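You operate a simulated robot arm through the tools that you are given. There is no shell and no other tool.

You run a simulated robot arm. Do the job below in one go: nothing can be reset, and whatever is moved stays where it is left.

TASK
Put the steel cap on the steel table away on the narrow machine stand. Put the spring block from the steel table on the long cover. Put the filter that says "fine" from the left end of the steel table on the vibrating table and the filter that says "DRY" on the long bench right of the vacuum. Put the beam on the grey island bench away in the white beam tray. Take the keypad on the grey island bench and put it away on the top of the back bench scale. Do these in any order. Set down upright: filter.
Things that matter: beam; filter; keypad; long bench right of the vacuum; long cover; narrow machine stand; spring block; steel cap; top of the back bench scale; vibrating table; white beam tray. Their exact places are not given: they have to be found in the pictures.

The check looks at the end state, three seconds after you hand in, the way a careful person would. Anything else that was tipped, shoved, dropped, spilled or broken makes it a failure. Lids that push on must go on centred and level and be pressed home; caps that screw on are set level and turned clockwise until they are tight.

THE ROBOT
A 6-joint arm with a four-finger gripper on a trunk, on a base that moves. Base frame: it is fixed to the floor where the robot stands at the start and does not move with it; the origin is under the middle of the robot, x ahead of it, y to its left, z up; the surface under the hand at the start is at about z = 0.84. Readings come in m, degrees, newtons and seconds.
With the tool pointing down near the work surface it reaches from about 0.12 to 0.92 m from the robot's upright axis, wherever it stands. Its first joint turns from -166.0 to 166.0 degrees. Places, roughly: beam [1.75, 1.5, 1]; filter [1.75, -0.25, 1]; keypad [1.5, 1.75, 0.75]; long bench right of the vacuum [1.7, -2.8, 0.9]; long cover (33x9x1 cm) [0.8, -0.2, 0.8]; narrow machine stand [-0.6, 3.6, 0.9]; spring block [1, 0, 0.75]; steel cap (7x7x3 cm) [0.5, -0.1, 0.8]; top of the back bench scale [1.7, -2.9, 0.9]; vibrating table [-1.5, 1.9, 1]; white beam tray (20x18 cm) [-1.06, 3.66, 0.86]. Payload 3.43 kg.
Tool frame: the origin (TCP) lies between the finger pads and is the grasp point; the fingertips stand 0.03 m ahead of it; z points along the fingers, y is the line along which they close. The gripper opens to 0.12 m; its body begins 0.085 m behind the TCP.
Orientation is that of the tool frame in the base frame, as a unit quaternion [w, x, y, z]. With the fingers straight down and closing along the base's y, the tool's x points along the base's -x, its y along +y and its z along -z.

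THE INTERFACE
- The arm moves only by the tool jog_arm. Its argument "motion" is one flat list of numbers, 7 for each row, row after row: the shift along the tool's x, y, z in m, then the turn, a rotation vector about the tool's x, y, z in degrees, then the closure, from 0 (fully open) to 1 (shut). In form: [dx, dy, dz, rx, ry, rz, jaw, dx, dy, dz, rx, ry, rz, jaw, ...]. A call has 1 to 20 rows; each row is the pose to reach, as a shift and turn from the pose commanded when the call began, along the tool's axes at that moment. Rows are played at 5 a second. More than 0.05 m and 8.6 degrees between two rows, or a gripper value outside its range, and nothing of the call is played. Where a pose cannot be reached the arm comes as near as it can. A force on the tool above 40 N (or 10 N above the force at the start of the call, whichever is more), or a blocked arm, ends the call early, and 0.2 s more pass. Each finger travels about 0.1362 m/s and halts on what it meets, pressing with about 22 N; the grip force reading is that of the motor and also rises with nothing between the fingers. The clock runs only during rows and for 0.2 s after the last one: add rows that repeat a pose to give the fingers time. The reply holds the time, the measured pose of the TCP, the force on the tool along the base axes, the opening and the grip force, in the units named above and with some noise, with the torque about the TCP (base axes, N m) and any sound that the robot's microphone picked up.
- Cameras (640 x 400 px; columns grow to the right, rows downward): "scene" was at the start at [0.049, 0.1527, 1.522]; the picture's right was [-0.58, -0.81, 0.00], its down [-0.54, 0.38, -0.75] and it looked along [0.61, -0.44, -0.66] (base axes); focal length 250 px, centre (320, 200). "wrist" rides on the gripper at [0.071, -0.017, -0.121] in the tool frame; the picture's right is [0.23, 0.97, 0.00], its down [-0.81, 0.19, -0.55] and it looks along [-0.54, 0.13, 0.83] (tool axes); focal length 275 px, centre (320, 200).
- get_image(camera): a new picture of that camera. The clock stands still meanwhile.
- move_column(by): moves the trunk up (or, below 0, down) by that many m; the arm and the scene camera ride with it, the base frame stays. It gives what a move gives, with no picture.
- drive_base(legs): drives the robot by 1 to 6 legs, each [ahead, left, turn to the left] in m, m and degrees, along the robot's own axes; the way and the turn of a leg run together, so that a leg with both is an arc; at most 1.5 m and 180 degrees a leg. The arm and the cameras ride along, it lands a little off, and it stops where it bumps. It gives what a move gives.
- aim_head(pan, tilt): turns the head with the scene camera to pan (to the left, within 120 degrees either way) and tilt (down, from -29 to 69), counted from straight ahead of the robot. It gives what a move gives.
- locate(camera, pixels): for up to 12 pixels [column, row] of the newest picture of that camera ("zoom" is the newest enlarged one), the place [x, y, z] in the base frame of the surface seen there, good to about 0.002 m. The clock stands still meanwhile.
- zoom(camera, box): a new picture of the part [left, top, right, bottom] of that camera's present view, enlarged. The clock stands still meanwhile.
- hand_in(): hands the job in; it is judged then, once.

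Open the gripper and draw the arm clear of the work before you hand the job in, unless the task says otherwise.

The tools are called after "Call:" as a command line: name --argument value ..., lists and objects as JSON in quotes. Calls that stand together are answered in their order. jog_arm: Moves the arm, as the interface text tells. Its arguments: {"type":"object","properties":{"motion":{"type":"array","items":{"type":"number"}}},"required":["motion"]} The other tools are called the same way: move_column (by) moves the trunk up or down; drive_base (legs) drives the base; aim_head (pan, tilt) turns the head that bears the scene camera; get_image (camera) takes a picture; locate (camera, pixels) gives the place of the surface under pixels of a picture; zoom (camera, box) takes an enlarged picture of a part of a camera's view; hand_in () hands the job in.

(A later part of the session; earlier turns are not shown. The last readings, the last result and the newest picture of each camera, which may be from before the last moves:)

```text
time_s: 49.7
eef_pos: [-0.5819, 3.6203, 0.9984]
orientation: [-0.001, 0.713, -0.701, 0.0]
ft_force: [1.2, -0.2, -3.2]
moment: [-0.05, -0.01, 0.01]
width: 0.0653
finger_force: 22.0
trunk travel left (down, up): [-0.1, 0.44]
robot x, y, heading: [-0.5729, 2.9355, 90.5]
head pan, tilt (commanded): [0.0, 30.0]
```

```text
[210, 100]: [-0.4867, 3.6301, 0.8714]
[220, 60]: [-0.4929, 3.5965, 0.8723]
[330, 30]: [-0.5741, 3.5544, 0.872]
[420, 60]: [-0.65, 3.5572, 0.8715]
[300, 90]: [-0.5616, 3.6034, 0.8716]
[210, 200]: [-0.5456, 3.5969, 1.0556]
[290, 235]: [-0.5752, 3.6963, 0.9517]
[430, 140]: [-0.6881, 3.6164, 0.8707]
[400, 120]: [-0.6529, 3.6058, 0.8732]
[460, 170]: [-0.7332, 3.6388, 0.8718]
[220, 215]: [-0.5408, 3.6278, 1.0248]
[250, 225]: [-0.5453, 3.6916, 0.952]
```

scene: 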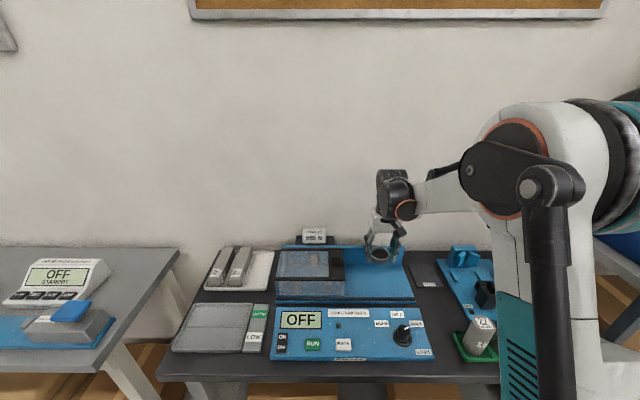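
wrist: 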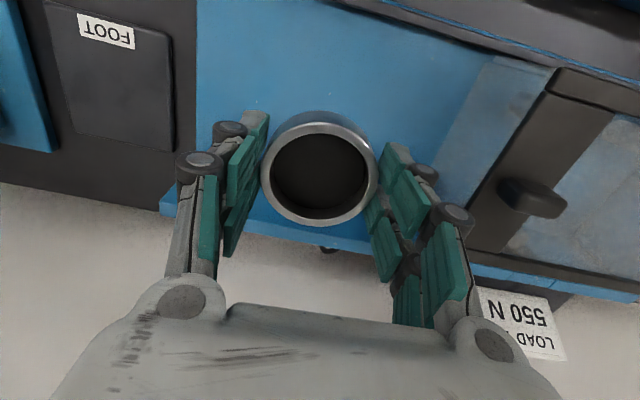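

Ledge is flat at 0.872 with a back panel at y=3.69. Lower the cap to just above contact.

Call:
jog_arm --motion '[0, 0, 0.04, 0, 0, 0, 0.8, 0, 0, 0.07, 0, 0, 0, 0.8, 0, 0, 0.084, 0, 0, 0, 0.8, 0, 0, 0.088, 0, 0, 0, 0.8, 0, 0, 0.088, 0, 0, 0, 0.8]'

```text
time_s: 50.9
eef_pos: [-0.5805, 3.6209, 0.9094]
orientation: [0.0, 0.713, -0.701, 0.0]
ft_force: [0.0, 0.5, -2.6]
moment: [-0.03, 0.02, 0.0]
width: 0.0651
finger_force: 21.6
trunk travel left (down, up): [-0.1, 0.44]
robot x, y, heading: [-0.5714, 2.9365, 90.1]
head pan, tilt (commanded): [0.0, 30.0]
```

Almost in contact (force -2.6 N vs -3.7 free). Lower 1–2 mm more and read the force.

Call:
jog_arm --motion '[0, 0, 0.001, 0, 0, 0, 0.8, 0, 0, 0.002, 0, 0, 0, 0.8, 0, 0, 0.002, 0, 0, 0, 0.8]'

```text
time_s: 51.7
eef_pos: [-0.5801, 3.6217, 0.9081]
orientation: [0.0, 0.714, -0.701, 0.0]
ft_force: [-0.1, 0.2, -3.5]
moment: [0.0, 0.0, 0.01]
width: 0.065
finger_force: 21.6
trunk travel left (down, up): [-0.1, 0.44]
robot x, y, heading: [-0.569, 2.9365, 90.4]
head pan, tilt (commanded): [0.0, 30.0]
```

Still no contact; continue down in 1 mm steps.

Call:
jog_arm --motion '[0, 0, 0.001, 0, 0, 0, 0.8, 0, 0, 0.002, 0, 0, 0, 0.8, 0, 0, 0.003, 0, 0, 0, 0.8, 0, 0, 0.003, 0, 0, 0, 0.8]'

Call:
get_image --camera "wrist"

```text
time_s: 52.7
eef_pos: [-0.5798, 3.6197, 0.9052]
orientation: [-0.001, 0.713, -0.701, -0.001]
ft_force: [0.7, 7.1, 12.6]
moment: [0.28, 0.01, -0.03]
width: 0.0653
finger_force: 21.9
trunk travel left (down, up): [-0.1, 0.44]
robot x, y, heading: [-0.5731, 2.9339, 90.6]
head pan, tilt (commanded): [0.0, 30.0]
```

```text
taken
```

wrist: 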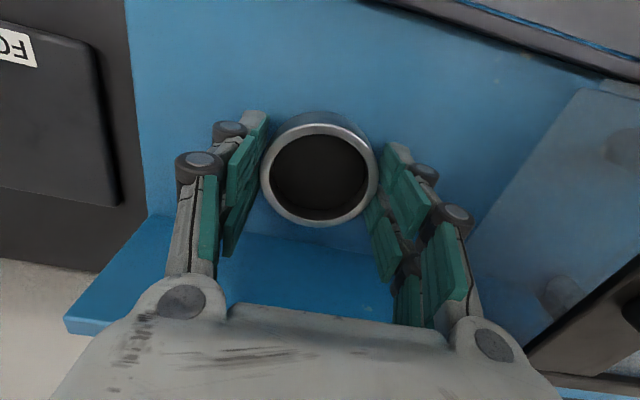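

Contact felt (12.6 N). Relieve 1 mm, open gently and lift.

Call:
jog_arm --motion '[0, 0, -0.0015, 0, 0, 0, 0.8, 0, 0, -0.0015, 0, 0, 0, 0.4, 0, 0, -0.0015, 0, 0, 0, 0.25, 0, 0, -0.0015, 0, 0, 0, 0.2, 0, 0, -0.03, 0, 0, 0, 0.2, 0, 0, -0.07, 0, 0, 0, 0.2, 0, 0, -0.12, 0, 0, 0, 0.2, 0, 0, -0.17, 0, 0, 0, 0.2, 0, 0, -0.22, 0, 0, 0, 0.1, 0, 0, -0.25, 0, 0, 0, 0]'

Call:
get_image --camera "wrist"

Call:
get_image --camera "scene"

```text
time_s: 54.9
eef_pos: [-0.5824, 3.6198, 1.1575]
orientation: [0.001, 0.713, -0.701, 0.0]
ft_force: [-0.1, 0.0, 0.1]
moment: [0.0, 0.03, 0.0]
width: 0.1199
finger_force: 0.0
trunk travel left (down, up): [-0.1, 0.44]
robot x, y, heading: [-0.5729, 2.9326, 90.4]
head pan, tilt (commanded): [0.0, 30.0]
```

```text
taken
```

wrist: 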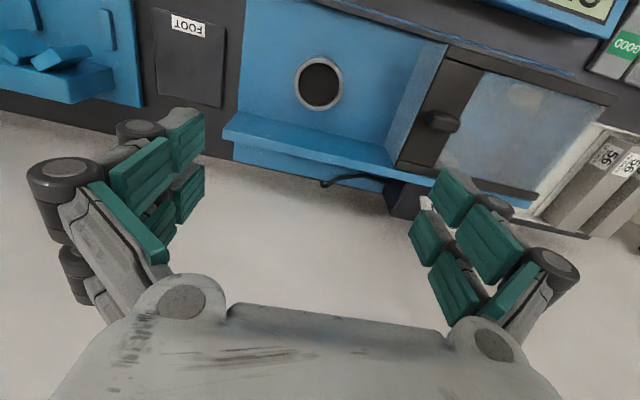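

```text
taken
```

scene: 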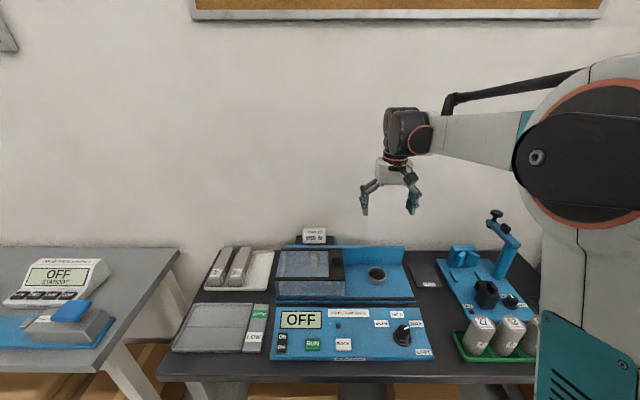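

The cap rests on the ledge. While here, I inspect the white beam tray for the beam placement.

Call:
zoom --camera "scene" --box '[190, 230, 290, 300]'

Call:
locate --camera "zoom" --pixels '[[200, 110], [530, 130], [480, 380], [100, 365], [430, 210], [470, 300], [450, 250], [220, 250], [330, 250], [400, 330], [520, 200], [410, 130]]'

```text
5.71 times, centred on (240, 265) of scene
```

zoom: 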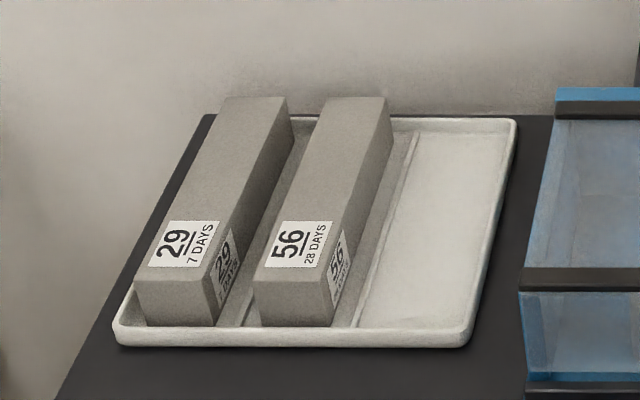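

```text
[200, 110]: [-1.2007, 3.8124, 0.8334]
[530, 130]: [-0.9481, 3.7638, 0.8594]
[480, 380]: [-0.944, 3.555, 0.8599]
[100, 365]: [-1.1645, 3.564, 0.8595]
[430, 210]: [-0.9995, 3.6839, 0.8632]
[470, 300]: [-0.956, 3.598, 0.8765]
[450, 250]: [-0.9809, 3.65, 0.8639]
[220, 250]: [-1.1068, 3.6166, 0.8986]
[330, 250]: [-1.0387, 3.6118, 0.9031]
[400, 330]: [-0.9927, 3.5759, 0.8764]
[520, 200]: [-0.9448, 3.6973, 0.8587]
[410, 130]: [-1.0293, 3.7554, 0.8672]
```

Tray free slot is x≈-1.01..-0.957, y 3.58–3.75, floor 0.864. Now retract the arm and back away toward the corridor for the beam.

Call:
jog_arm --motion '[0.04, -0.02, 0, 0, 0, 0, 0, 0.08, -0.04, 0, 0, 0, 0, 0, 0.12, -0.06, 0, 0, 0, 0, 0, 0.16, -0.08, 0, 0, 0, 0, 0, 0.2, -0.1, 0, 0, 0, 0, 0, 0.2, -0.1, 0, 0, 0, 0, 0]'

Call:
drive_base --legs '[[-1.2, 0, 0], [-0.9, 0, 0], [0, 0, -90]]'

Call:
aim_head --pan 10 --tilt 30

Call:
get_image --camera "scene"

```text
time_s: 56.3
eef_pos: [-0.4751, 3.4205, 1.1562]
orientation: [0.0, 0.714, -0.701, 0.0]
ft_force: [0.0, 0.2, 0.5]
moment: [0.04, 0.05, 0.01]
width: 0.1199
finger_force: 0.1
trunk travel left (down, up): [-0.1, 0.44]
robot x, y, heading: [-0.5686, 2.9334, 90.2]
head pan, tilt (commanded): [0.0, 30.0]
```

```text
time_s: 70.5
eef_pos: [-0.0533, 0.7547, 1.157]
orientation: [0.0, -0.019, 1.0, 0.0]
ft_force: [0.2, 0.3, 0.2]
moment: [0.0, 0.02, -0.02]
width: 0.1201
finger_force: 0.1
trunk travel left (down, up): [-0.1, 0.44]
robot x, y, heading: [-0.5388, 0.842, 1.4]
head pan, tilt (commanded): [0.0, 30.0]
```

```text
time_s: 71.2
eef_pos: [-0.0531, 0.7558, 1.1571]
orientation: [0.0, -0.018, 1.0, 0.0]
ft_force: [-0.3, -0.2, 0.3]
moment: [-0.01, 0.01, 0.0]
width: 0.1201
finger_force: 0.1
trunk travel left (down, up): [-0.1, 0.44]
robot x, y, heading: [-0.5378, 0.8431, 1.5]
head pan, tilt (commanded): [10.0, 30.0]
```

```text
taken
```

scene: 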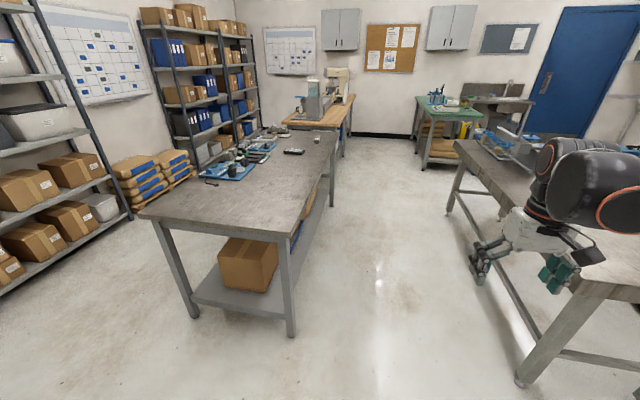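

Corridor is clear. Drive along it to x≈1.6 and turn left to face the island.

Call:
drive_base --legs '[[0, 0, -1.4], [1.1, 0, 0], [1.05, 0, 0], [0, 0, 90]]'

Call:
get_image --camera "wrist"

Call:
get_image --camera "scene"

```text
time_s: 85.9
eef_pos: [1.7235, 1.2924, 1.1567]
orientation: [0.0, -0.69, 0.724, -0.001]
ft_force: [-0.9, 1.0, 0.4]
moment: [0.0, 0.03, 0.02]
width: 0.1198
finger_force: 0.0
trunk travel left (down, up): [-0.1, 0.44]
robot x, y, heading: [1.5969, 0.8137, 86.6]
head pan, tilt (commanded): [10.0, 30.0]
```

```text
taken
```

wrist: 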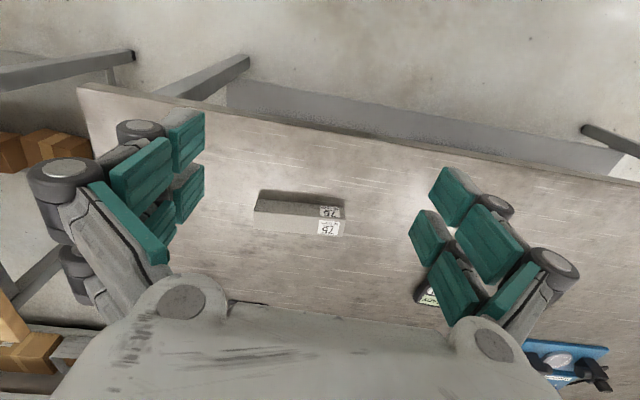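

```text
taken
```

scene: 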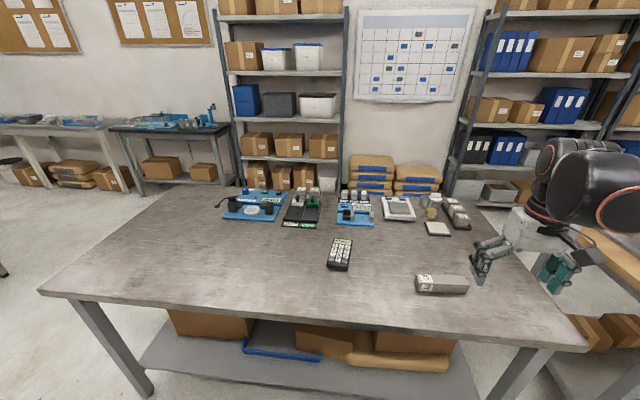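

The beam is in the wrist view at about (300,212). Zoom and locate corners.

Call:
zoom --camera "wrist" --box '[240, 170, 360, 250]'

Call:
locate --camera "zoom" --pixels '[[85, 225], [550, 330], [545, 265], [75, 290], [320, 250], [110, 115], [555, 175], [320, 300]]'

Call:
zoom --camera "scene" --box '[400, 250, 490, 310]'

```text
5.00 times, centred on (300, 210) of wrist
```

zoom: 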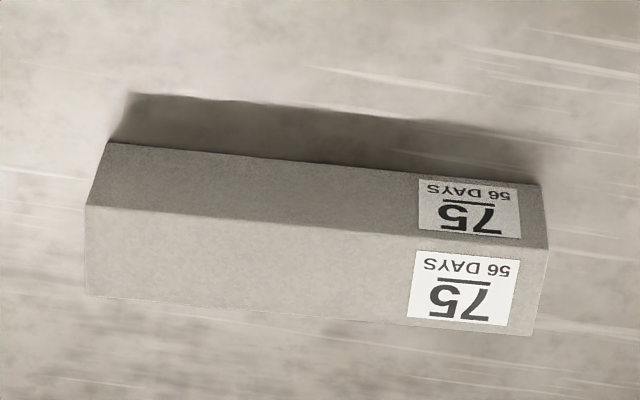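

```text
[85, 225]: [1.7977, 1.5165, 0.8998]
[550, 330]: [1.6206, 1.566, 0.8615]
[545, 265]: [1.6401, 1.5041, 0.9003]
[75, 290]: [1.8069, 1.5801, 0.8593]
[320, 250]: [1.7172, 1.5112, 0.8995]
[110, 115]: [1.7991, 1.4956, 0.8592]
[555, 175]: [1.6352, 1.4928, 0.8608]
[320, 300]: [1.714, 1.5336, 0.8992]
```

```text
6.67 times, centred on (445, 280) of scene
```

zoom: 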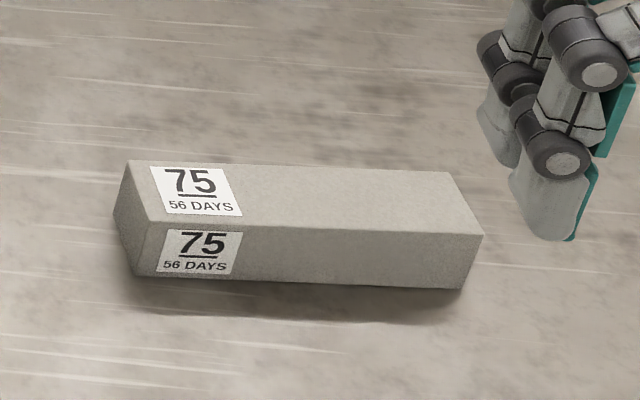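

Locate the top face corners more exactly.

Call:
locate --camera "zoom" --pixels '[[90, 212], [541, 251], [530, 329], [92, 290], [316, 236], [316, 306], [90, 250], [536, 290]]'

```text
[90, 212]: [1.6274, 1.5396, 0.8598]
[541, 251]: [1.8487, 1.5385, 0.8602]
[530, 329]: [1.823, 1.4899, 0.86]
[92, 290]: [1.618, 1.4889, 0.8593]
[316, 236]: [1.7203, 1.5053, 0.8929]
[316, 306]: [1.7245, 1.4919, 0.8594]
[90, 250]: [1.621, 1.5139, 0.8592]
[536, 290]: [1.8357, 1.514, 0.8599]
```

Those used the scene zoom; retake the wrist zoom and locate.

Call:
zoom --camera "wrist" --box '[240, 170, 360, 250]'

Call:
locate --camera "zoom" --pixels '[[90, 212], [541, 251], [530, 329], [92, 290], [316, 236], [316, 306], [90, 250], [536, 290]]'

```text
5.00 times, centred on (300, 210) of wrist
```

zoom: 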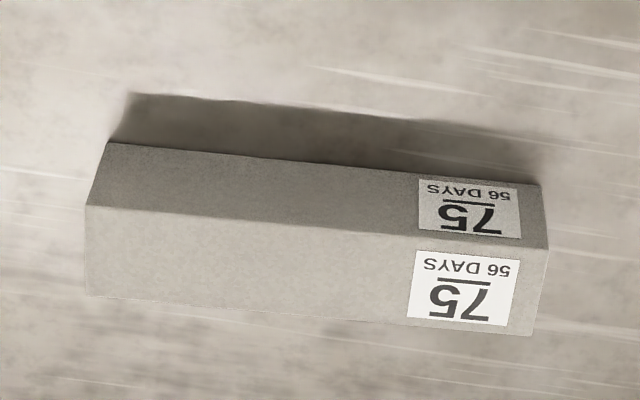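

```text
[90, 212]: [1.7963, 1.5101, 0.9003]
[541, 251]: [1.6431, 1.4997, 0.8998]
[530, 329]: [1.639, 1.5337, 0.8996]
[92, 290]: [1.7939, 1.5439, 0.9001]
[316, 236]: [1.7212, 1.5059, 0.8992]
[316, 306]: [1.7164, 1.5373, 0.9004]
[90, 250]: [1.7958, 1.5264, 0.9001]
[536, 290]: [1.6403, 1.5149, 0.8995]
```

Beam centre (1.718,1.522), axis at 4.2°, top z=0.90, 4 cm wide. I move above it while turning the tool 83° about its z so the fingers close across the width.

Call:
jog_arm --motion '[-0.021, 0.0015, 0, 0, 0, 7.55, 0, -0.042, 0.003, 0, 0, 0, 15.1, 0, -0.063, 0.0045, 0, 0, 0, 22.65, 0, -0.084, 0.006, 0, 0, 0, 30.2, 0, -0.105, 0.0075, 0, 0, 0, 37.75, 0, -0.126, 0.009, 0, 0, 0, 45.3, 0, -0.147, 0.0105, 0, 0, 0, 52.85, 0, -0.168, 0.012, 0, 0, 0, 60.4, 0, -0.189, 0.0135, 0, 0, 0, 67.95, 0, -0.21, 0.015, 0, 0, 0, 75.5, 0, -0.2291, 0.0165, 0, 0, 0, 83.05, 0, -0.2291, 0.0165, 0.05, 0, 0, 83.05, 0, -0.2291, 0.0165, 0.1, 0, 0, 83.05, 0, -0.2291, 0.0165, 0.14, 0, 0, 83.05, 0, -0.2291, 0.0165, 0.14, 0, 0, 83.05, 0]'

Call:
get_image --camera "wrist"

```text
time_s: 89.1
eef_pos: [1.7178, 1.5215, 1.0148]
orientation: [0.0, -0.037, 0.999, 0.001]
ft_force: [-0.5, -0.4, -0.3]
moment: [0.01, -0.02, -0.02]
width: 0.1199
finger_force: 0.0
trunk travel left (down, up): [-0.1, 0.44]
robot x, y, heading: [1.5971, 0.8137, 86.4]
head pan, tilt (commanded): [10.0, 30.0]
```

```text
taken
```

wrist: 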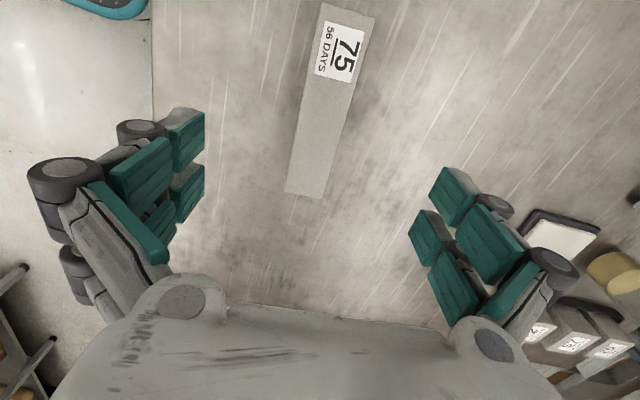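

Fingers straddle the beam. Descend to z≈0.915 and close on its upper part.

Call:
jog_arm --motion '[0, 0, 0.04, 0, 0, 0, 0, 0, 0, 0.08, 0, 0, 0, 0, 0, 0, 0.1, 0, 0, 0, 0, 0, 0, 0.1, 0, 0, 0, 0.3, 0, 0, 0.1, 0, 0, 0, 0.6, 0, 0, 0.1, 0, 0, 0, 0.9, 0, 0, 0.1, 0, 0, 0, 0.9, 0, 0, 0.1, 0, 0, 0, 0.9]'

Call:
get_image --camera "wrist"

```text
time_s: 90.9
eef_pos: [1.7183, 1.522, 0.915]
orientation: [0.0, -0.036, 0.999, 0.0]
ft_force: [-0.1, 1.4, -0.2]
moment: [0.16, -0.09, 0.06]
width: 0.0397
finger_force: 22.2
trunk travel left (down, up): [-0.1, 0.44]
robot x, y, heading: [1.5932, 0.8152, 86.8]
head pan, tilt (commanded): [10.0, 30.0]
```

```text
taken
```

wrist: 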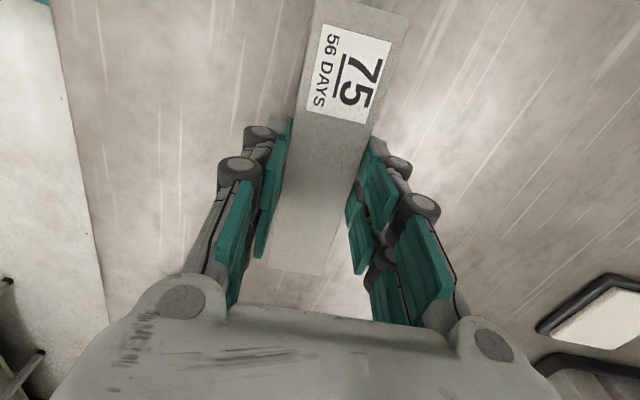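

Beam held (0.0397). Lift straight up, then retract and turn the tool back so the beam points along the robot's heading.

Call:
jog_arm --motion '[0, 0, -0.03, 0, 0, 0, 0.9, 0, 0, -0.08, 0, 0, 0, 0.9, 0, 0, -0.13, 0, 0, 0, 0.9, 0, 0, -0.18, 0, 0, 0, 0.9, 0, 0, -0.23, 0, 0, 0, 0.9, 0, 0, -0.24, 0, 0, 0, 0.9]'

Call:
get_image --camera "wrist"

```text
time_s: 92.3
eef_pos: [1.719, 1.5215, 1.156]
orientation: [0.0, -0.037, 0.999, 0.0]
ft_force: [0.1, 0.0, -5.4]
moment: [0.01, -0.02, 0.0]
width: 0.0399
finger_force: 21.8
trunk travel left (down, up): [-0.1, 0.44]
robot x, y, heading: [1.5932, 0.8167, 86.5]
head pan, tilt (commanded): [10.0, 30.0]
```

```text
taken
```

wrist: 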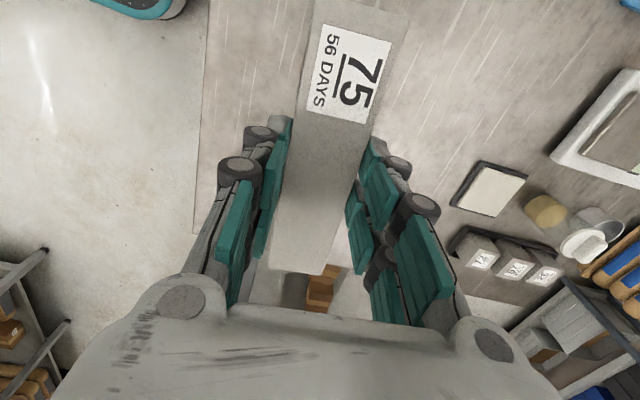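

Weight 5.4 N, stable. Retract and rotate the tool back by -82.4°.

Call:
jog_arm --motion '[0.0015, -0.021, 0, 0, 0, -7.5, 0.9, 0.003, -0.042, 0, 0, 0, -15, 0.9, 0.0045, -0.063, 0, 0, 0, -22.5, 0.9, 0.006, -0.084, 0, 0, 0, -30, 0.9, 0.0075, -0.105, 0, 0, 0, -37.5, 0.9, 0.009, -0.126, 0, 0, 0, -45, 0.9, 0.0105, -0.147, 0, 0, 0, -52.5, 0.9, 0.012, -0.168, 0, 0, 0, -60, 0.9, 0.0135, -0.189, 0, 0, 0, -67.5, 0.9, 0.015, -0.21, 0, 0, 0, -75, 0.9, 0.0165, -0.229, 0, 0, 0, -82.4, 0.9, 0.0165, -0.229, 0, 0, 0, -82.4, 0.9]'

Call:
drive_base --legs '[[0, 0.0, 3.4], [0, 1.1, 0], [0, 1.1, 0]]'

Call:
get_image --camera "scene"

```text
time_s: 94.9
eef_pos: [1.7189, 1.293, 1.1574]
orientation: [0.0, -0.686, 0.727, 0.0]
ft_force: [0.9, -0.4, -5.0]
moment: [0.01, 0.0, 0.02]
width: 0.0399
finger_force: 22.5
trunk travel left (down, up): [-0.1, 0.44]
robot x, y, heading: [1.5923, 0.8162, 86.6]
head pan, tilt (commanded): [10.0, 30.0]
```

```text
time_s: 106.1
eef_pos: [-0.5107, 1.2697, 1.1556]
orientation: [-0.001, 0.72, -0.694, 0.001]
ft_force: [1.2, -0.1, -5.9]
moment: [0.0, -0.03, 0.04]
width: 0.0397
finger_force: 21.7
trunk travel left (down, up): [-0.1, 0.44]
robot x, y, heading: [-0.5908, 0.7812, 92.0]
head pan, tilt (commanded): [10.0, 30.0]
```

```text
taken
```

scene: 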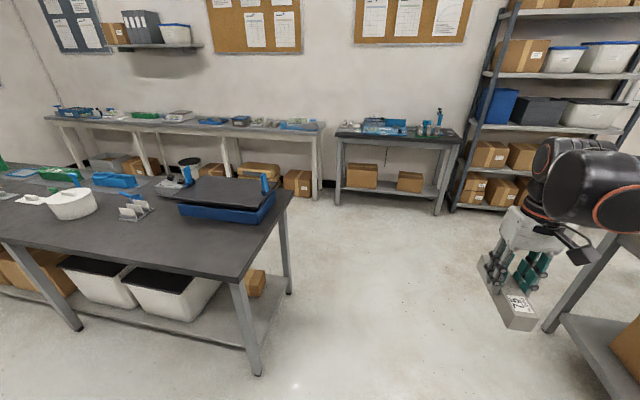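

Beam still held. Drive to the small bench near x≈-0.9.

Call:
drive_base --legs '[[1.4, 0, -2], [0.72, 0.25, 0]]'

Call:
get_image --camera "wrist"

Call:
get_image --camera "scene"

```text
time_s: 116.8
eef_pos: [-0.7413, 3.3777, 1.1573]
orientation: [0.0, -0.704, 0.711, -0.001]
ft_force: [1.0, -0.1, -5.7]
moment: [-0.02, 0.0, -0.01]
width: 0.0399
finger_force: 22.2
trunk travel left (down, up): [-0.1, 0.44]
robot x, y, heading: [-0.8412, 2.8907, 89.6]
head pan, tilt (commanded): [10.0, 30.0]
```

```text
taken
```

wrist: 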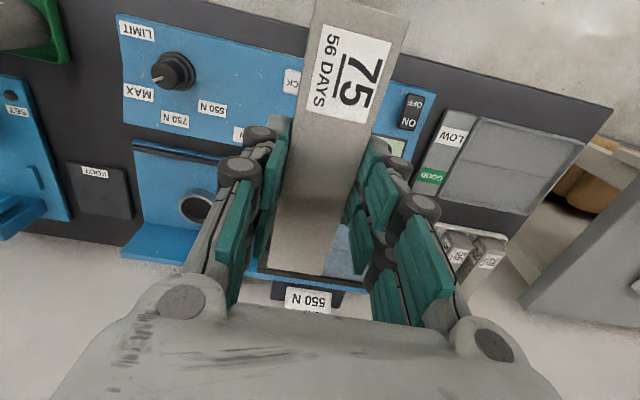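

```text
taken
```

scene: 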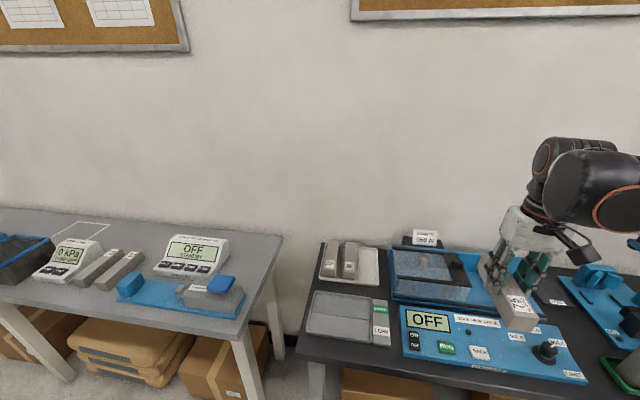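

Now zoom on the tray at (350,262) to measure the free slot precisely.

Call:
zoom --camera "scene" --box '[310, 230, 390, 290]'

Call:
locate --camera "zoom" --pixels '[[410, 150], [410, 380], [440, 200], [470, 300], [535, 180], [545, 300], [550, 380], [390, 250], [400, 330], [290, 310], [430, 380], [500, 135]]'

```text
6.67 times, centred on (350, 260) of scene
```

zoom: 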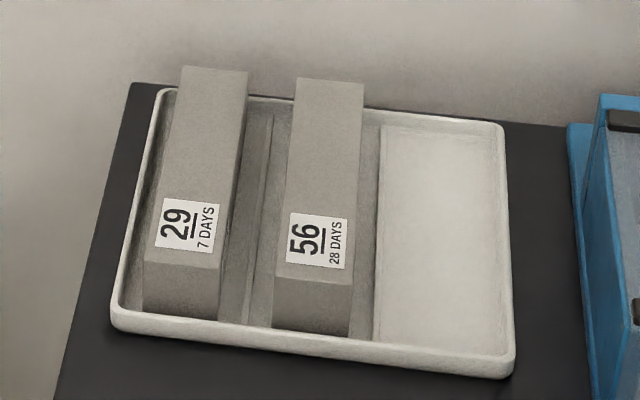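

```text
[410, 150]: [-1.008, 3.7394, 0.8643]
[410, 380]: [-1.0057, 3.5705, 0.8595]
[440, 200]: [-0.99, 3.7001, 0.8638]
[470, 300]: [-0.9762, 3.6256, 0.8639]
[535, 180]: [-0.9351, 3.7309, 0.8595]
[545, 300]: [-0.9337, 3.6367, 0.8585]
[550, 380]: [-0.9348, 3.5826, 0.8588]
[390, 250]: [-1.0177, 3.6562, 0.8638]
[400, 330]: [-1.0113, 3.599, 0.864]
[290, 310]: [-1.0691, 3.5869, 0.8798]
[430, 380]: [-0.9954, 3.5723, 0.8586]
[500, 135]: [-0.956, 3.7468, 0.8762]
```

Measure beam 56 and rim edges so the y-placement fits between the rims.

Call:
zoom --camera "scene" --box '[340, 238, 380, 268]'

Call:
locate --camera "zoom" --pixels '[[320, 60], [320, 75], [320, 85], [320, 95], [420, 70], [420, 85], [420, 95], [420, 105], [150, 15], [90, 15], [100, 200], [200, 200]]'

```text
13.33 times, centred on (360, 253) of scene
```

zoom: 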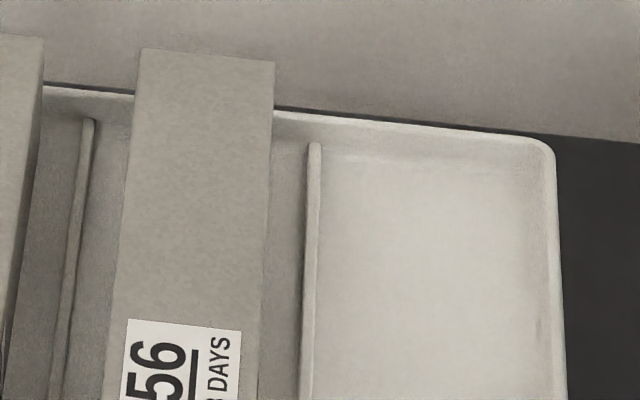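

```text
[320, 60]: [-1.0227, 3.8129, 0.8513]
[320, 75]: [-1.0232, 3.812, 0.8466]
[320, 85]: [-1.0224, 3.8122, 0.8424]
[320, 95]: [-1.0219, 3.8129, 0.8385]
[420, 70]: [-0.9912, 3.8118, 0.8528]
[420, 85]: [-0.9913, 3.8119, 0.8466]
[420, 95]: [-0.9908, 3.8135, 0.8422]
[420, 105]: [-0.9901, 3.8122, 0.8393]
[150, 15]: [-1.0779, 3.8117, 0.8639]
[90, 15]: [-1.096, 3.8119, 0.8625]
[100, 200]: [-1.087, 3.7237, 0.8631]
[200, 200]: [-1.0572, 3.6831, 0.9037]
```

Call:
locate --camera "zoom" --pixels '[[420, 122], [420, 130], [420, 140], [420, 150], [420, 160], [324, 300], [535, 300], [548, 300], [208, 58], [262, 250], [122, 250], [312, 300]]'

Call:
zoom --camera "scene" --box '[336, 256, 376, 286]'

```text
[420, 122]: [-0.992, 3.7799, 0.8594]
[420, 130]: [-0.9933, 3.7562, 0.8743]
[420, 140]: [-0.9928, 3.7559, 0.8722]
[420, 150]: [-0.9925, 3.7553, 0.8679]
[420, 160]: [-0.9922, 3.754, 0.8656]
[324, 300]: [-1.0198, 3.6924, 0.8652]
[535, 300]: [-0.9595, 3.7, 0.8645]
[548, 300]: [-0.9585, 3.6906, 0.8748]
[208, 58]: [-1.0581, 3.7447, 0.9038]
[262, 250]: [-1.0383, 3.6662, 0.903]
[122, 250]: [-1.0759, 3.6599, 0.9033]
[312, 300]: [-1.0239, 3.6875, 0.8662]
```

```text
13.33 times, centred on (356, 271) of scene
```

zoom: 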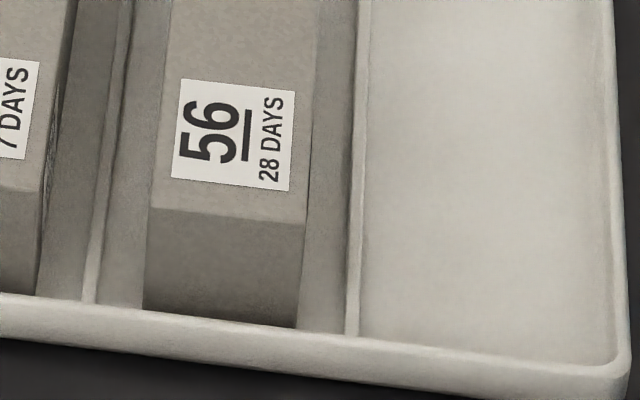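

Call:
locate --camera "zoom" --pixels '[[450, 325], [450, 335], [450, 342], [450, 348], [450, 356], [450, 366], [225, 208], [225, 222], [215, 310], [335, 200], [305, 200], [150, 200]]'

```text
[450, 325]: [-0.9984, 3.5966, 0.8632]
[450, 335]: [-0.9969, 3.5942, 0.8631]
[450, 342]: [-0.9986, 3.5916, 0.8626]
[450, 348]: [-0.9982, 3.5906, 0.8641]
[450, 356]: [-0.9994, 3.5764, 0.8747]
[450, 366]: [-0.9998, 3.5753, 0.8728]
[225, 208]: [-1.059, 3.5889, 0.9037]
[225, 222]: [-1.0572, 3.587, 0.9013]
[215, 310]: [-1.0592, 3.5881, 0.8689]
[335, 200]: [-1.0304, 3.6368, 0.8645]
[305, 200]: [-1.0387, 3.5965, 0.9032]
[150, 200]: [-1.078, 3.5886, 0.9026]
```

Slot: x -1.020..-0.959, y 3.580..3.755, floor 0.864. Target TCP (-0.987, 3.668). Move above it now.

Call:
jog_arm --motion '[-0.032, 0.0276, 0, 0, 0, 0, 0.9, -0.064, 0.0552, 0, 0, 0, 0, 0.9, -0.096, 0.0829, 0, 0, 0, 0, 0.9, -0.128, 0.1105, 0, 0, 0, 0, 0.9, -0.16, 0.1381, 0, 0, 0, -0.2, 0.9, -0.192, 0.1657, 0, 0, 0, -0.3, 0.9, -0.224, 0.1934, 0, 0, 0, -0.4, 0.9, -0.256, 0.221, 0, 0, 0, -0.5, 0.9, -0.2879, 0.2486, 0, 0, 0, -0.57, 0.9, -0.2879, 0.2486, 0.04, 0, 0, -0.57, 0.9, -0.2879, 0.2486, 0.08, 0, 0, -0.57, 0.9, -0.2879, 0.2486, 0.12, 0, 0, -0.57, 0.9, -0.2879, 0.2486, 0.16, 0, 0, -0.57, 0.9, -0.2879, 0.2486, 0.16, 0, 0, -0.57, 0.9]'

Call:
get_image --camera "wrist"

Call:
zoom --camera "scene" --box '[300, 200, 400, 300]'

```text
time_s: 119.8
eef_pos: [-0.9864, 3.6696, 0.9973]
orientation: [0.0, -0.707, 0.708, 0.0]
ft_force: [0.0, 0.7, -5.8]
moment: [-0.01, 0.02, -0.01]
width: 0.0397
finger_force: 22.7
trunk travel left (down, up): [-0.1, 0.44]
robot x, y, heading: [-0.8403, 2.8913, 89.3]
head pan, tilt (commanded): [10.0, 30.0]
```

```text
taken
```

wrist: 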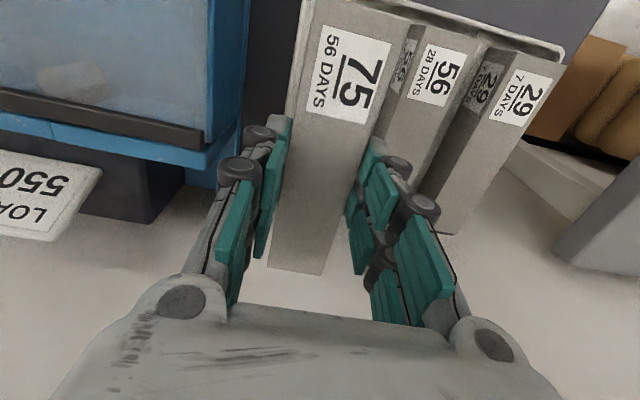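

```text
4.00 times, centred on (350, 250) of scene
```

zoom: 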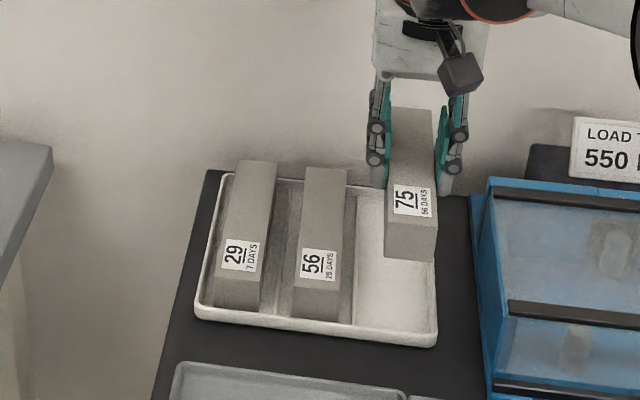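

Alignment looks right. Lower to just above the tray floor, then feel for contact.

Call:
jog_arm --motion '[0, 0, 0.03, 0, 0, 0, 0.9, 0, 0, 0.055, 0, 0, 0, 0.9, 0, 0, 0.07, 0, 0, 0, 0.9, 0, 0, 0.074, 0, 0, 0, 0.9, 0, 0, 0.074, 0, 0, 0, 0.9]'

Call:
jog_arm --motion '[0, 0, 0.001, 0, 0, 0, 0.9, 0, 0, 0.002, 0, 0, 0, 0.9, 0, 0, 0.003, 0, 0, 0, 0.9, 0, 0, 0.003, 0, 0, 0, 0.9]'

```text
time_s: 121.0
eef_pos: [-0.9865, 3.6684, 0.9229]
orientation: [0.0, 0.708, -0.707, 0.0]
ft_force: [0.0, 0.8, -5.4]
moment: [-0.05, -0.02, 0.03]
width: 0.0399
finger_force: 22.5
trunk travel left (down, up): [-0.1, 0.44]
robot x, y, heading: [-0.8395, 2.8957, 89.5]
head pan, tilt (commanded): [10.0, 30.0]
```

```text
time_s: 122.0
eef_pos: [-0.9863, 3.6688, 0.9195]
orientation: [0.0, -0.707, 0.707, 0.0]
ft_force: [-0.6, 0.8, -6.2]
moment: [0.0, 0.0, 0.0]
width: 0.0397
finger_force: 21.8
trunk travel left (down, up): [-0.1, 0.44]
robot x, y, heading: [-0.8444, 2.8921, 89.2]
head pan, tilt (commanded): [10.0, 30.0]
```

Still free; step down in 1 mm increments a little more.

Call:
jog_arm --motion '[0, 0, 0.001, 0, 0, 0, 0.9, 0, 0, 0.001, 0, 0, 0, 0.9]'

Call:
jog_arm --motion '[0, 0, 0.001, 0, 0, 0, 0.9, 0, 0, 0.001, 0, 0, 0, 0.9]'

Call:
get_image --camera "wrist"

```text
time_s: 122.6
eef_pos: [-0.9861, 3.6701, 0.9201]
orientation: [0.0, -0.707, 0.707, -0.001]
ft_force: [-1.2, 0.0, -6.5]
moment: [0.0, -0.01, -0.02]
width: 0.0398
finger_force: 22.1
trunk travel left (down, up): [-0.1, 0.44]
robot x, y, heading: [-0.8415, 2.895, 89.3]
head pan, tilt (commanded): [10.0, 30.0]
```

```text
time_s: 123.2
eef_pos: [-0.9859, 3.6676, 0.9183]
orientation: [0.0, 0.707, -0.707, -0.001]
ft_force: [0.4, 0.8, -2.4]
moment: [0.37, 0.12, 0.04]
width: 0.0398
finger_force: 22.2
trunk travel left (down, up): [-0.1, 0.44]
robot x, y, heading: [-0.8412, 2.8935, 89.6]
head pan, tilt (commanded): [10.0, 30.0]
```

```text
taken
```

wrist: 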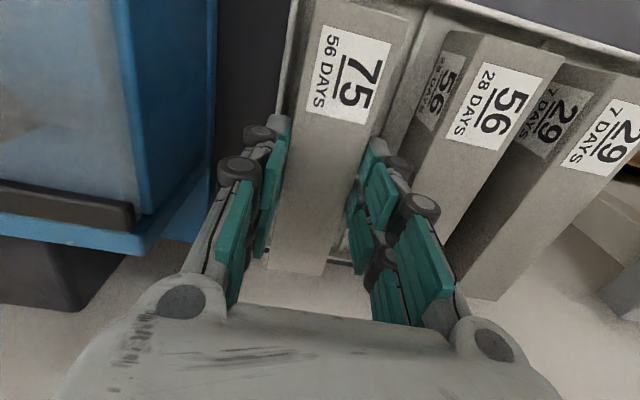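

Contact begins. Lower 1 mm more, open slightly (to ~5.5 cm) and lift straight up.

Call:
jog_arm --motion '[0, 0, 0.001, 0, 0, 0, 0.9, 0, 0, 0.001, 0, 0, 0, 0.63, 0, 0, 0.001, 0, 0, 0, 0.57, 0, 0, 0.001, 0, 0, 0, 0.55, 0, 0, -0.02, 0, 0, 0, 0.55, 0, 0, -0.05, 0, 0, 0, 0.55, 0, 0, -0.09, 0, 0, 0, 0.5, 0, 0, -0.14, 0, 0, 0, 0.3, 0, 0, -0.19, 0, 0, 0, 0.1, 0, 0, -0.24, 0, 0, 0, 0]'

Call:
get_image --camera "wrist"

Call:
zoom --camera "scene" --box '[310, 220, 400, 290]'

```text
time_s: 125.4
eef_pos: [-0.9876, 3.6692, 1.1601]
orientation: [0.0, -0.707, 0.708, 0.0]
ft_force: [-0.2, 0.8, -0.1]
moment: [0.01, 0.0, 0.04]
width: 0.1201
finger_force: 0.0
trunk travel left (down, up): [-0.1, 0.44]
robot x, y, heading: [-0.8392, 2.8918, 89.3]
head pan, tilt (commanded): [10.0, 30.0]
```

```text
taken
```

wrist: 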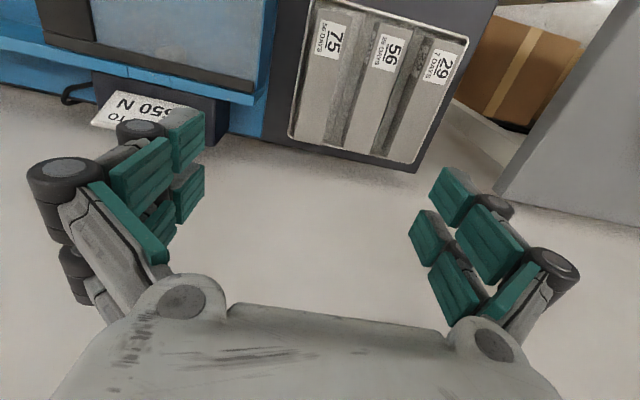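

```text
5.71 times, centred on (355, 255) of scene
```

zoom: 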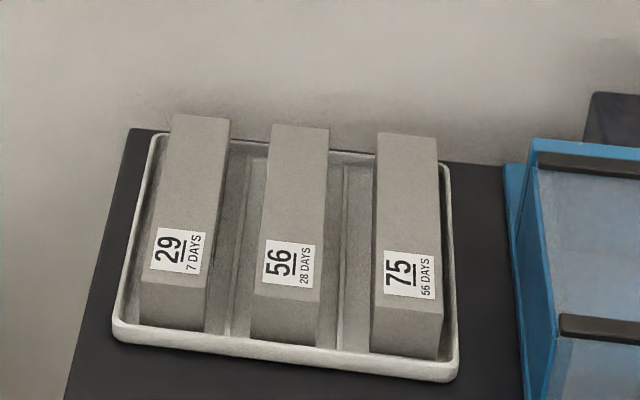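

Beam placed well. Retract and drive back to the corridor in front of the keypad.

Call:
jog_arm --motion '[0.035, -0.028, 0, 0, 0, 0, 0, 0.07, -0.056, 0, 0, 0, 0, 0, 0.105, -0.084, 0, 0, 0, 0, 0, 0.14, -0.112, 0, 0, 0, 0, 0, 0.175, -0.14, 0, 0, 0, 0, 0, 0.21, -0.168, 0, 0, 0, 0, 0, 0.245, -0.196, 0, 0, 0, 0, 0, 0.28, -0.224, 0, 0, 0, 0, 0, 0.3, -0.245, 0, 0, 0, 0, 0]'

Call:
drive_base --legs '[[-0.75, -0.25, 0.6], [-1.35, 0, 0], [0, -1.0, 0], [0, -0.9, 0]]'

Call:
get_image --camera "wrist"

Call:
get_image --camera "scene"

```text
time_s: 127.4
eef_pos: [-0.7429, 3.3674, 1.1584]
orientation: [0.0, 0.707, -0.707, 0.0]
ft_force: [-0.4, 0.6, -0.7]
moment: [0.01, 0.01, 0.02]
width: 0.1201
finger_force: 0.0
trunk travel left (down, up): [-0.1, 0.44]
robot x, y, heading: [-0.8405, 2.894, 89.6]
head pan, tilt (commanded): [10.0, 30.0]
```

```text
time_s: 147.0
eef_pos: [1.402, 1.2327, 1.1582]
orientation: [0.0, -0.7, 0.714, -0.001]
ft_force: [0.2, 0.2, 0.2]
moment: [0.0, -0.01, -0.01]
width: 0.1201
finger_force: 0.1
trunk travel left (down, up): [-0.1, 0.44]
robot x, y, heading: [1.2926, 0.7604, 88.3]
head pan, tilt (commanded): [10.0, 30.0]
```

```text
taken
```

wrist: 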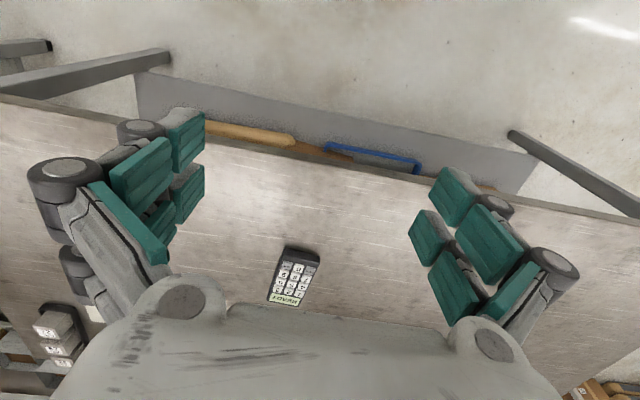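

```text
taken
```

scene: 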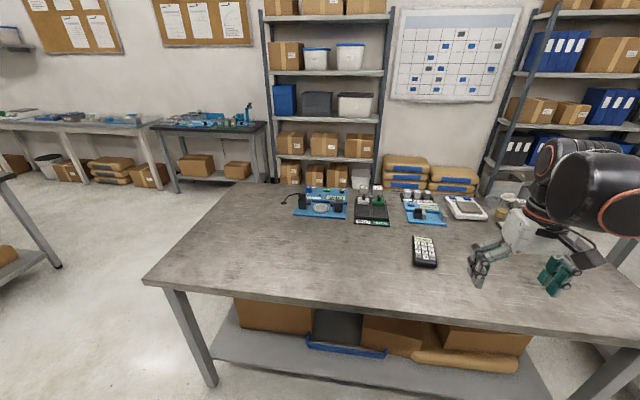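

Zoom the keypad in both views and locate its corners.

Call:
zoom --camera "wrist" --box '[260, 235, 330, 310]'

Call:
zoom --camera "scene" --box '[400, 225, 450, 275]'

Call:
locate --camera "zoom" --pixels '[[145, 100], [275, 100], [145, 340], [310, 340], [220, 200], [150, 200], [285, 200], [220, 100], [220, 310], [230, 370]]'

```text
5.33 times, centred on (295, 272) of wrist
```

zoom: 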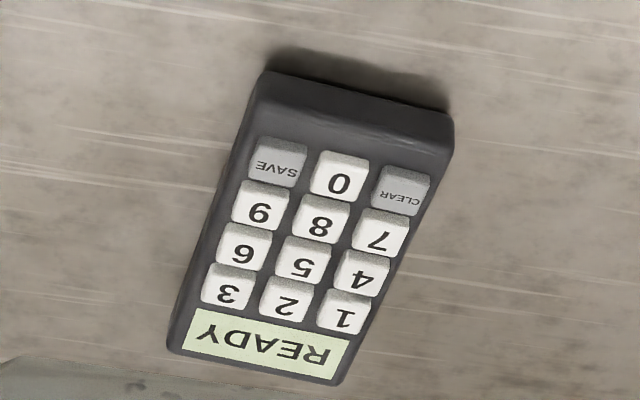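

```text
8.00 times, centred on (425, 250) of scene
```

zoom: 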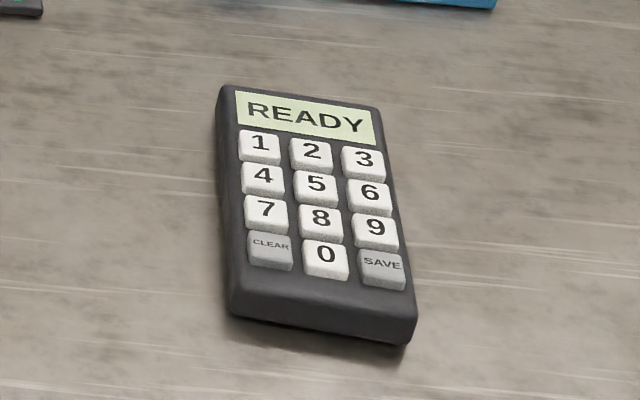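

```text
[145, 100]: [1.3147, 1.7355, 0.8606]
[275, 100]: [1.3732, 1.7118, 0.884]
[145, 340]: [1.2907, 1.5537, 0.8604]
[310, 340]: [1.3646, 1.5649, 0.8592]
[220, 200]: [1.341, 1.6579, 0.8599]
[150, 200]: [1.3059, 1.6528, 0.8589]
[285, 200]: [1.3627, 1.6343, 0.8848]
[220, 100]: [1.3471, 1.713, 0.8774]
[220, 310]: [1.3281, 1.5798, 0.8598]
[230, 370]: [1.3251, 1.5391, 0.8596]
```

Call:
locate --camera "zoom" --pixels '[[230, 95], [371, 115], [242, 285], [405, 312], [230, 195], [400, 215], [300, 95], [320, 302], [235, 312], [405, 335], [322, 225], [400, 250]]'

```text
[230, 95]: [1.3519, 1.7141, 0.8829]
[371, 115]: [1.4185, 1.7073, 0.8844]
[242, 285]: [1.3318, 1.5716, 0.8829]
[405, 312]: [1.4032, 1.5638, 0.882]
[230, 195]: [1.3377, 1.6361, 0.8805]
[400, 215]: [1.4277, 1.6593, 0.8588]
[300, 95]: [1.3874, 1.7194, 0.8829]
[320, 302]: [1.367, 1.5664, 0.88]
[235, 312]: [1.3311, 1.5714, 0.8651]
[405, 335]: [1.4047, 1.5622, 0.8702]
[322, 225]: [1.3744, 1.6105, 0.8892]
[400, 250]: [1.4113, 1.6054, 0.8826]
```

Keypad centre ≈ (1.376,1.639), axis 7° clockwise from +y, top 0.883. It's 0.88 m away, so I move 0.2 m closer.

Call:
drive_base --legs '[[0.2, 0.05, 0]]'

Call:
get_image --camera "wrist"

```text
time_s: 148.7
eef_pos: [1.3616, 1.44, 1.1581]
orientation: [0.0, -0.699, 0.715, -0.001]
ft_force: [0.5, -0.3, -0.5]
moment: [0.02, 0.03, -0.02]
width: 0.1201
finger_force: 0.0
trunk travel left (down, up): [-0.1, 0.44]
robot x, y, heading: [1.2503, 0.9653, 88.0]
head pan, tilt (commanded): [10.0, 30.0]
```

```text
taken
```

wrist: 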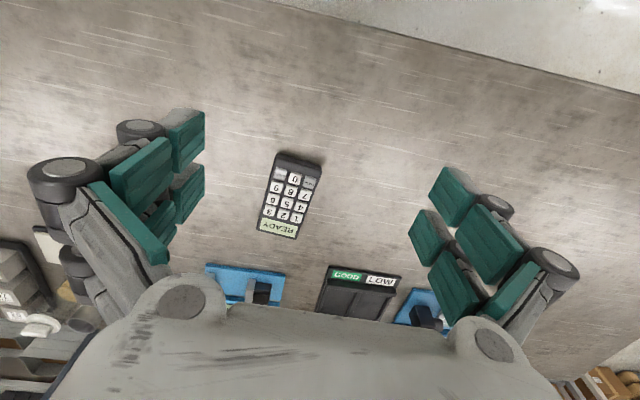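

Confirm the keypad's place with the wrist view.

Call:
zoom --camera "wrist" --box '[240, 140, 340, 250]'

Call:
locate --camera "wrist" --pixels '[[276, 166], [318, 178], [299, 236], [260, 229], [269, 200], [309, 208], [281, 232], [297, 171]]'

```text
3.64 times, centred on (290, 195) of wrist
```

zoom: 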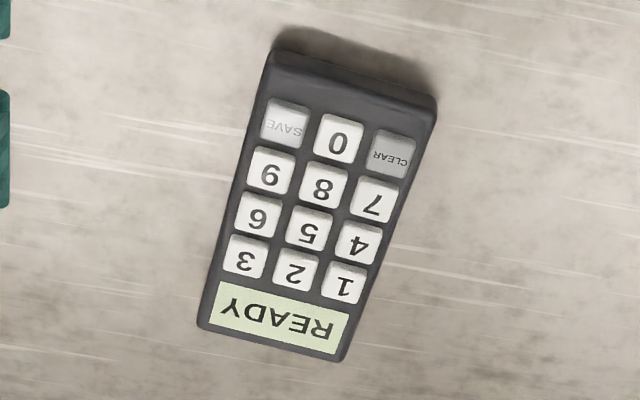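

```text
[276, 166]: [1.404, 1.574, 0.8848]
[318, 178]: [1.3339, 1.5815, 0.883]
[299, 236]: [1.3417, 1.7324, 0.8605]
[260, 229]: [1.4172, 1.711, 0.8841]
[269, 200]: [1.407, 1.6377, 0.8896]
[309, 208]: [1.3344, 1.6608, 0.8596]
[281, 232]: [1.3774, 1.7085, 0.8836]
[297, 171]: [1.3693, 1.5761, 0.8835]
```

Approach above the keypad with a 5.7° turn and lower partway.

Call:
jog_arm --motion '[-0.04, -0.002, 0, 0, 0, 1.2, 0, -0.08, -0.004, 0, 0, 0, 2.4, 0, -0.12, -0.006, 0, 0, 0, 3.6, 0, -0.16, -0.008, 0, 0, 0, 4.8, 0, -0.2003, -0.0094, 0, 0, 0, 5.7, 0, -0.2003, -0.0094, 0.05, 0, 0, 5.7, 0, -0.2003, -0.0094, 0.1, 0, 0, 5.7, 0, -0.2003, -0.0094, 0.15, 0, 0, 5.7, 0, -0.2003, -0.0094, 0.19, 0, 0, 5.7, 0, -0.2003, -0.0094, 0.19, 0, 0, 5.7, 0]'

Call:
get_image --camera "wrist"

```text
time_s: 150.9
eef_pos: [1.3753, 1.6404, 0.9694]
orientation: [0.001, -0.662, 0.75, 0.0]
ft_force: [0.2, 0.0, 0.7]
moment: [-0.05, -0.03, 0.01]
width: 0.1199
finger_force: 0.1
trunk travel left (down, up): [-0.1, 0.44]
robot x, y, heading: [1.2491, 0.9665, 88.0]
head pan, tilt (commanded): [10.0, 30.0]
```

```text
taken
```

wrist: 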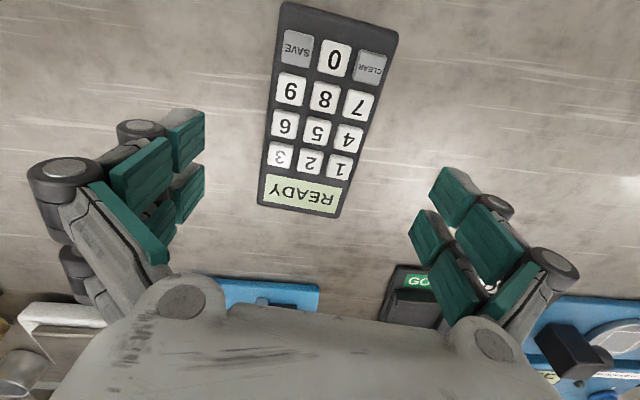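

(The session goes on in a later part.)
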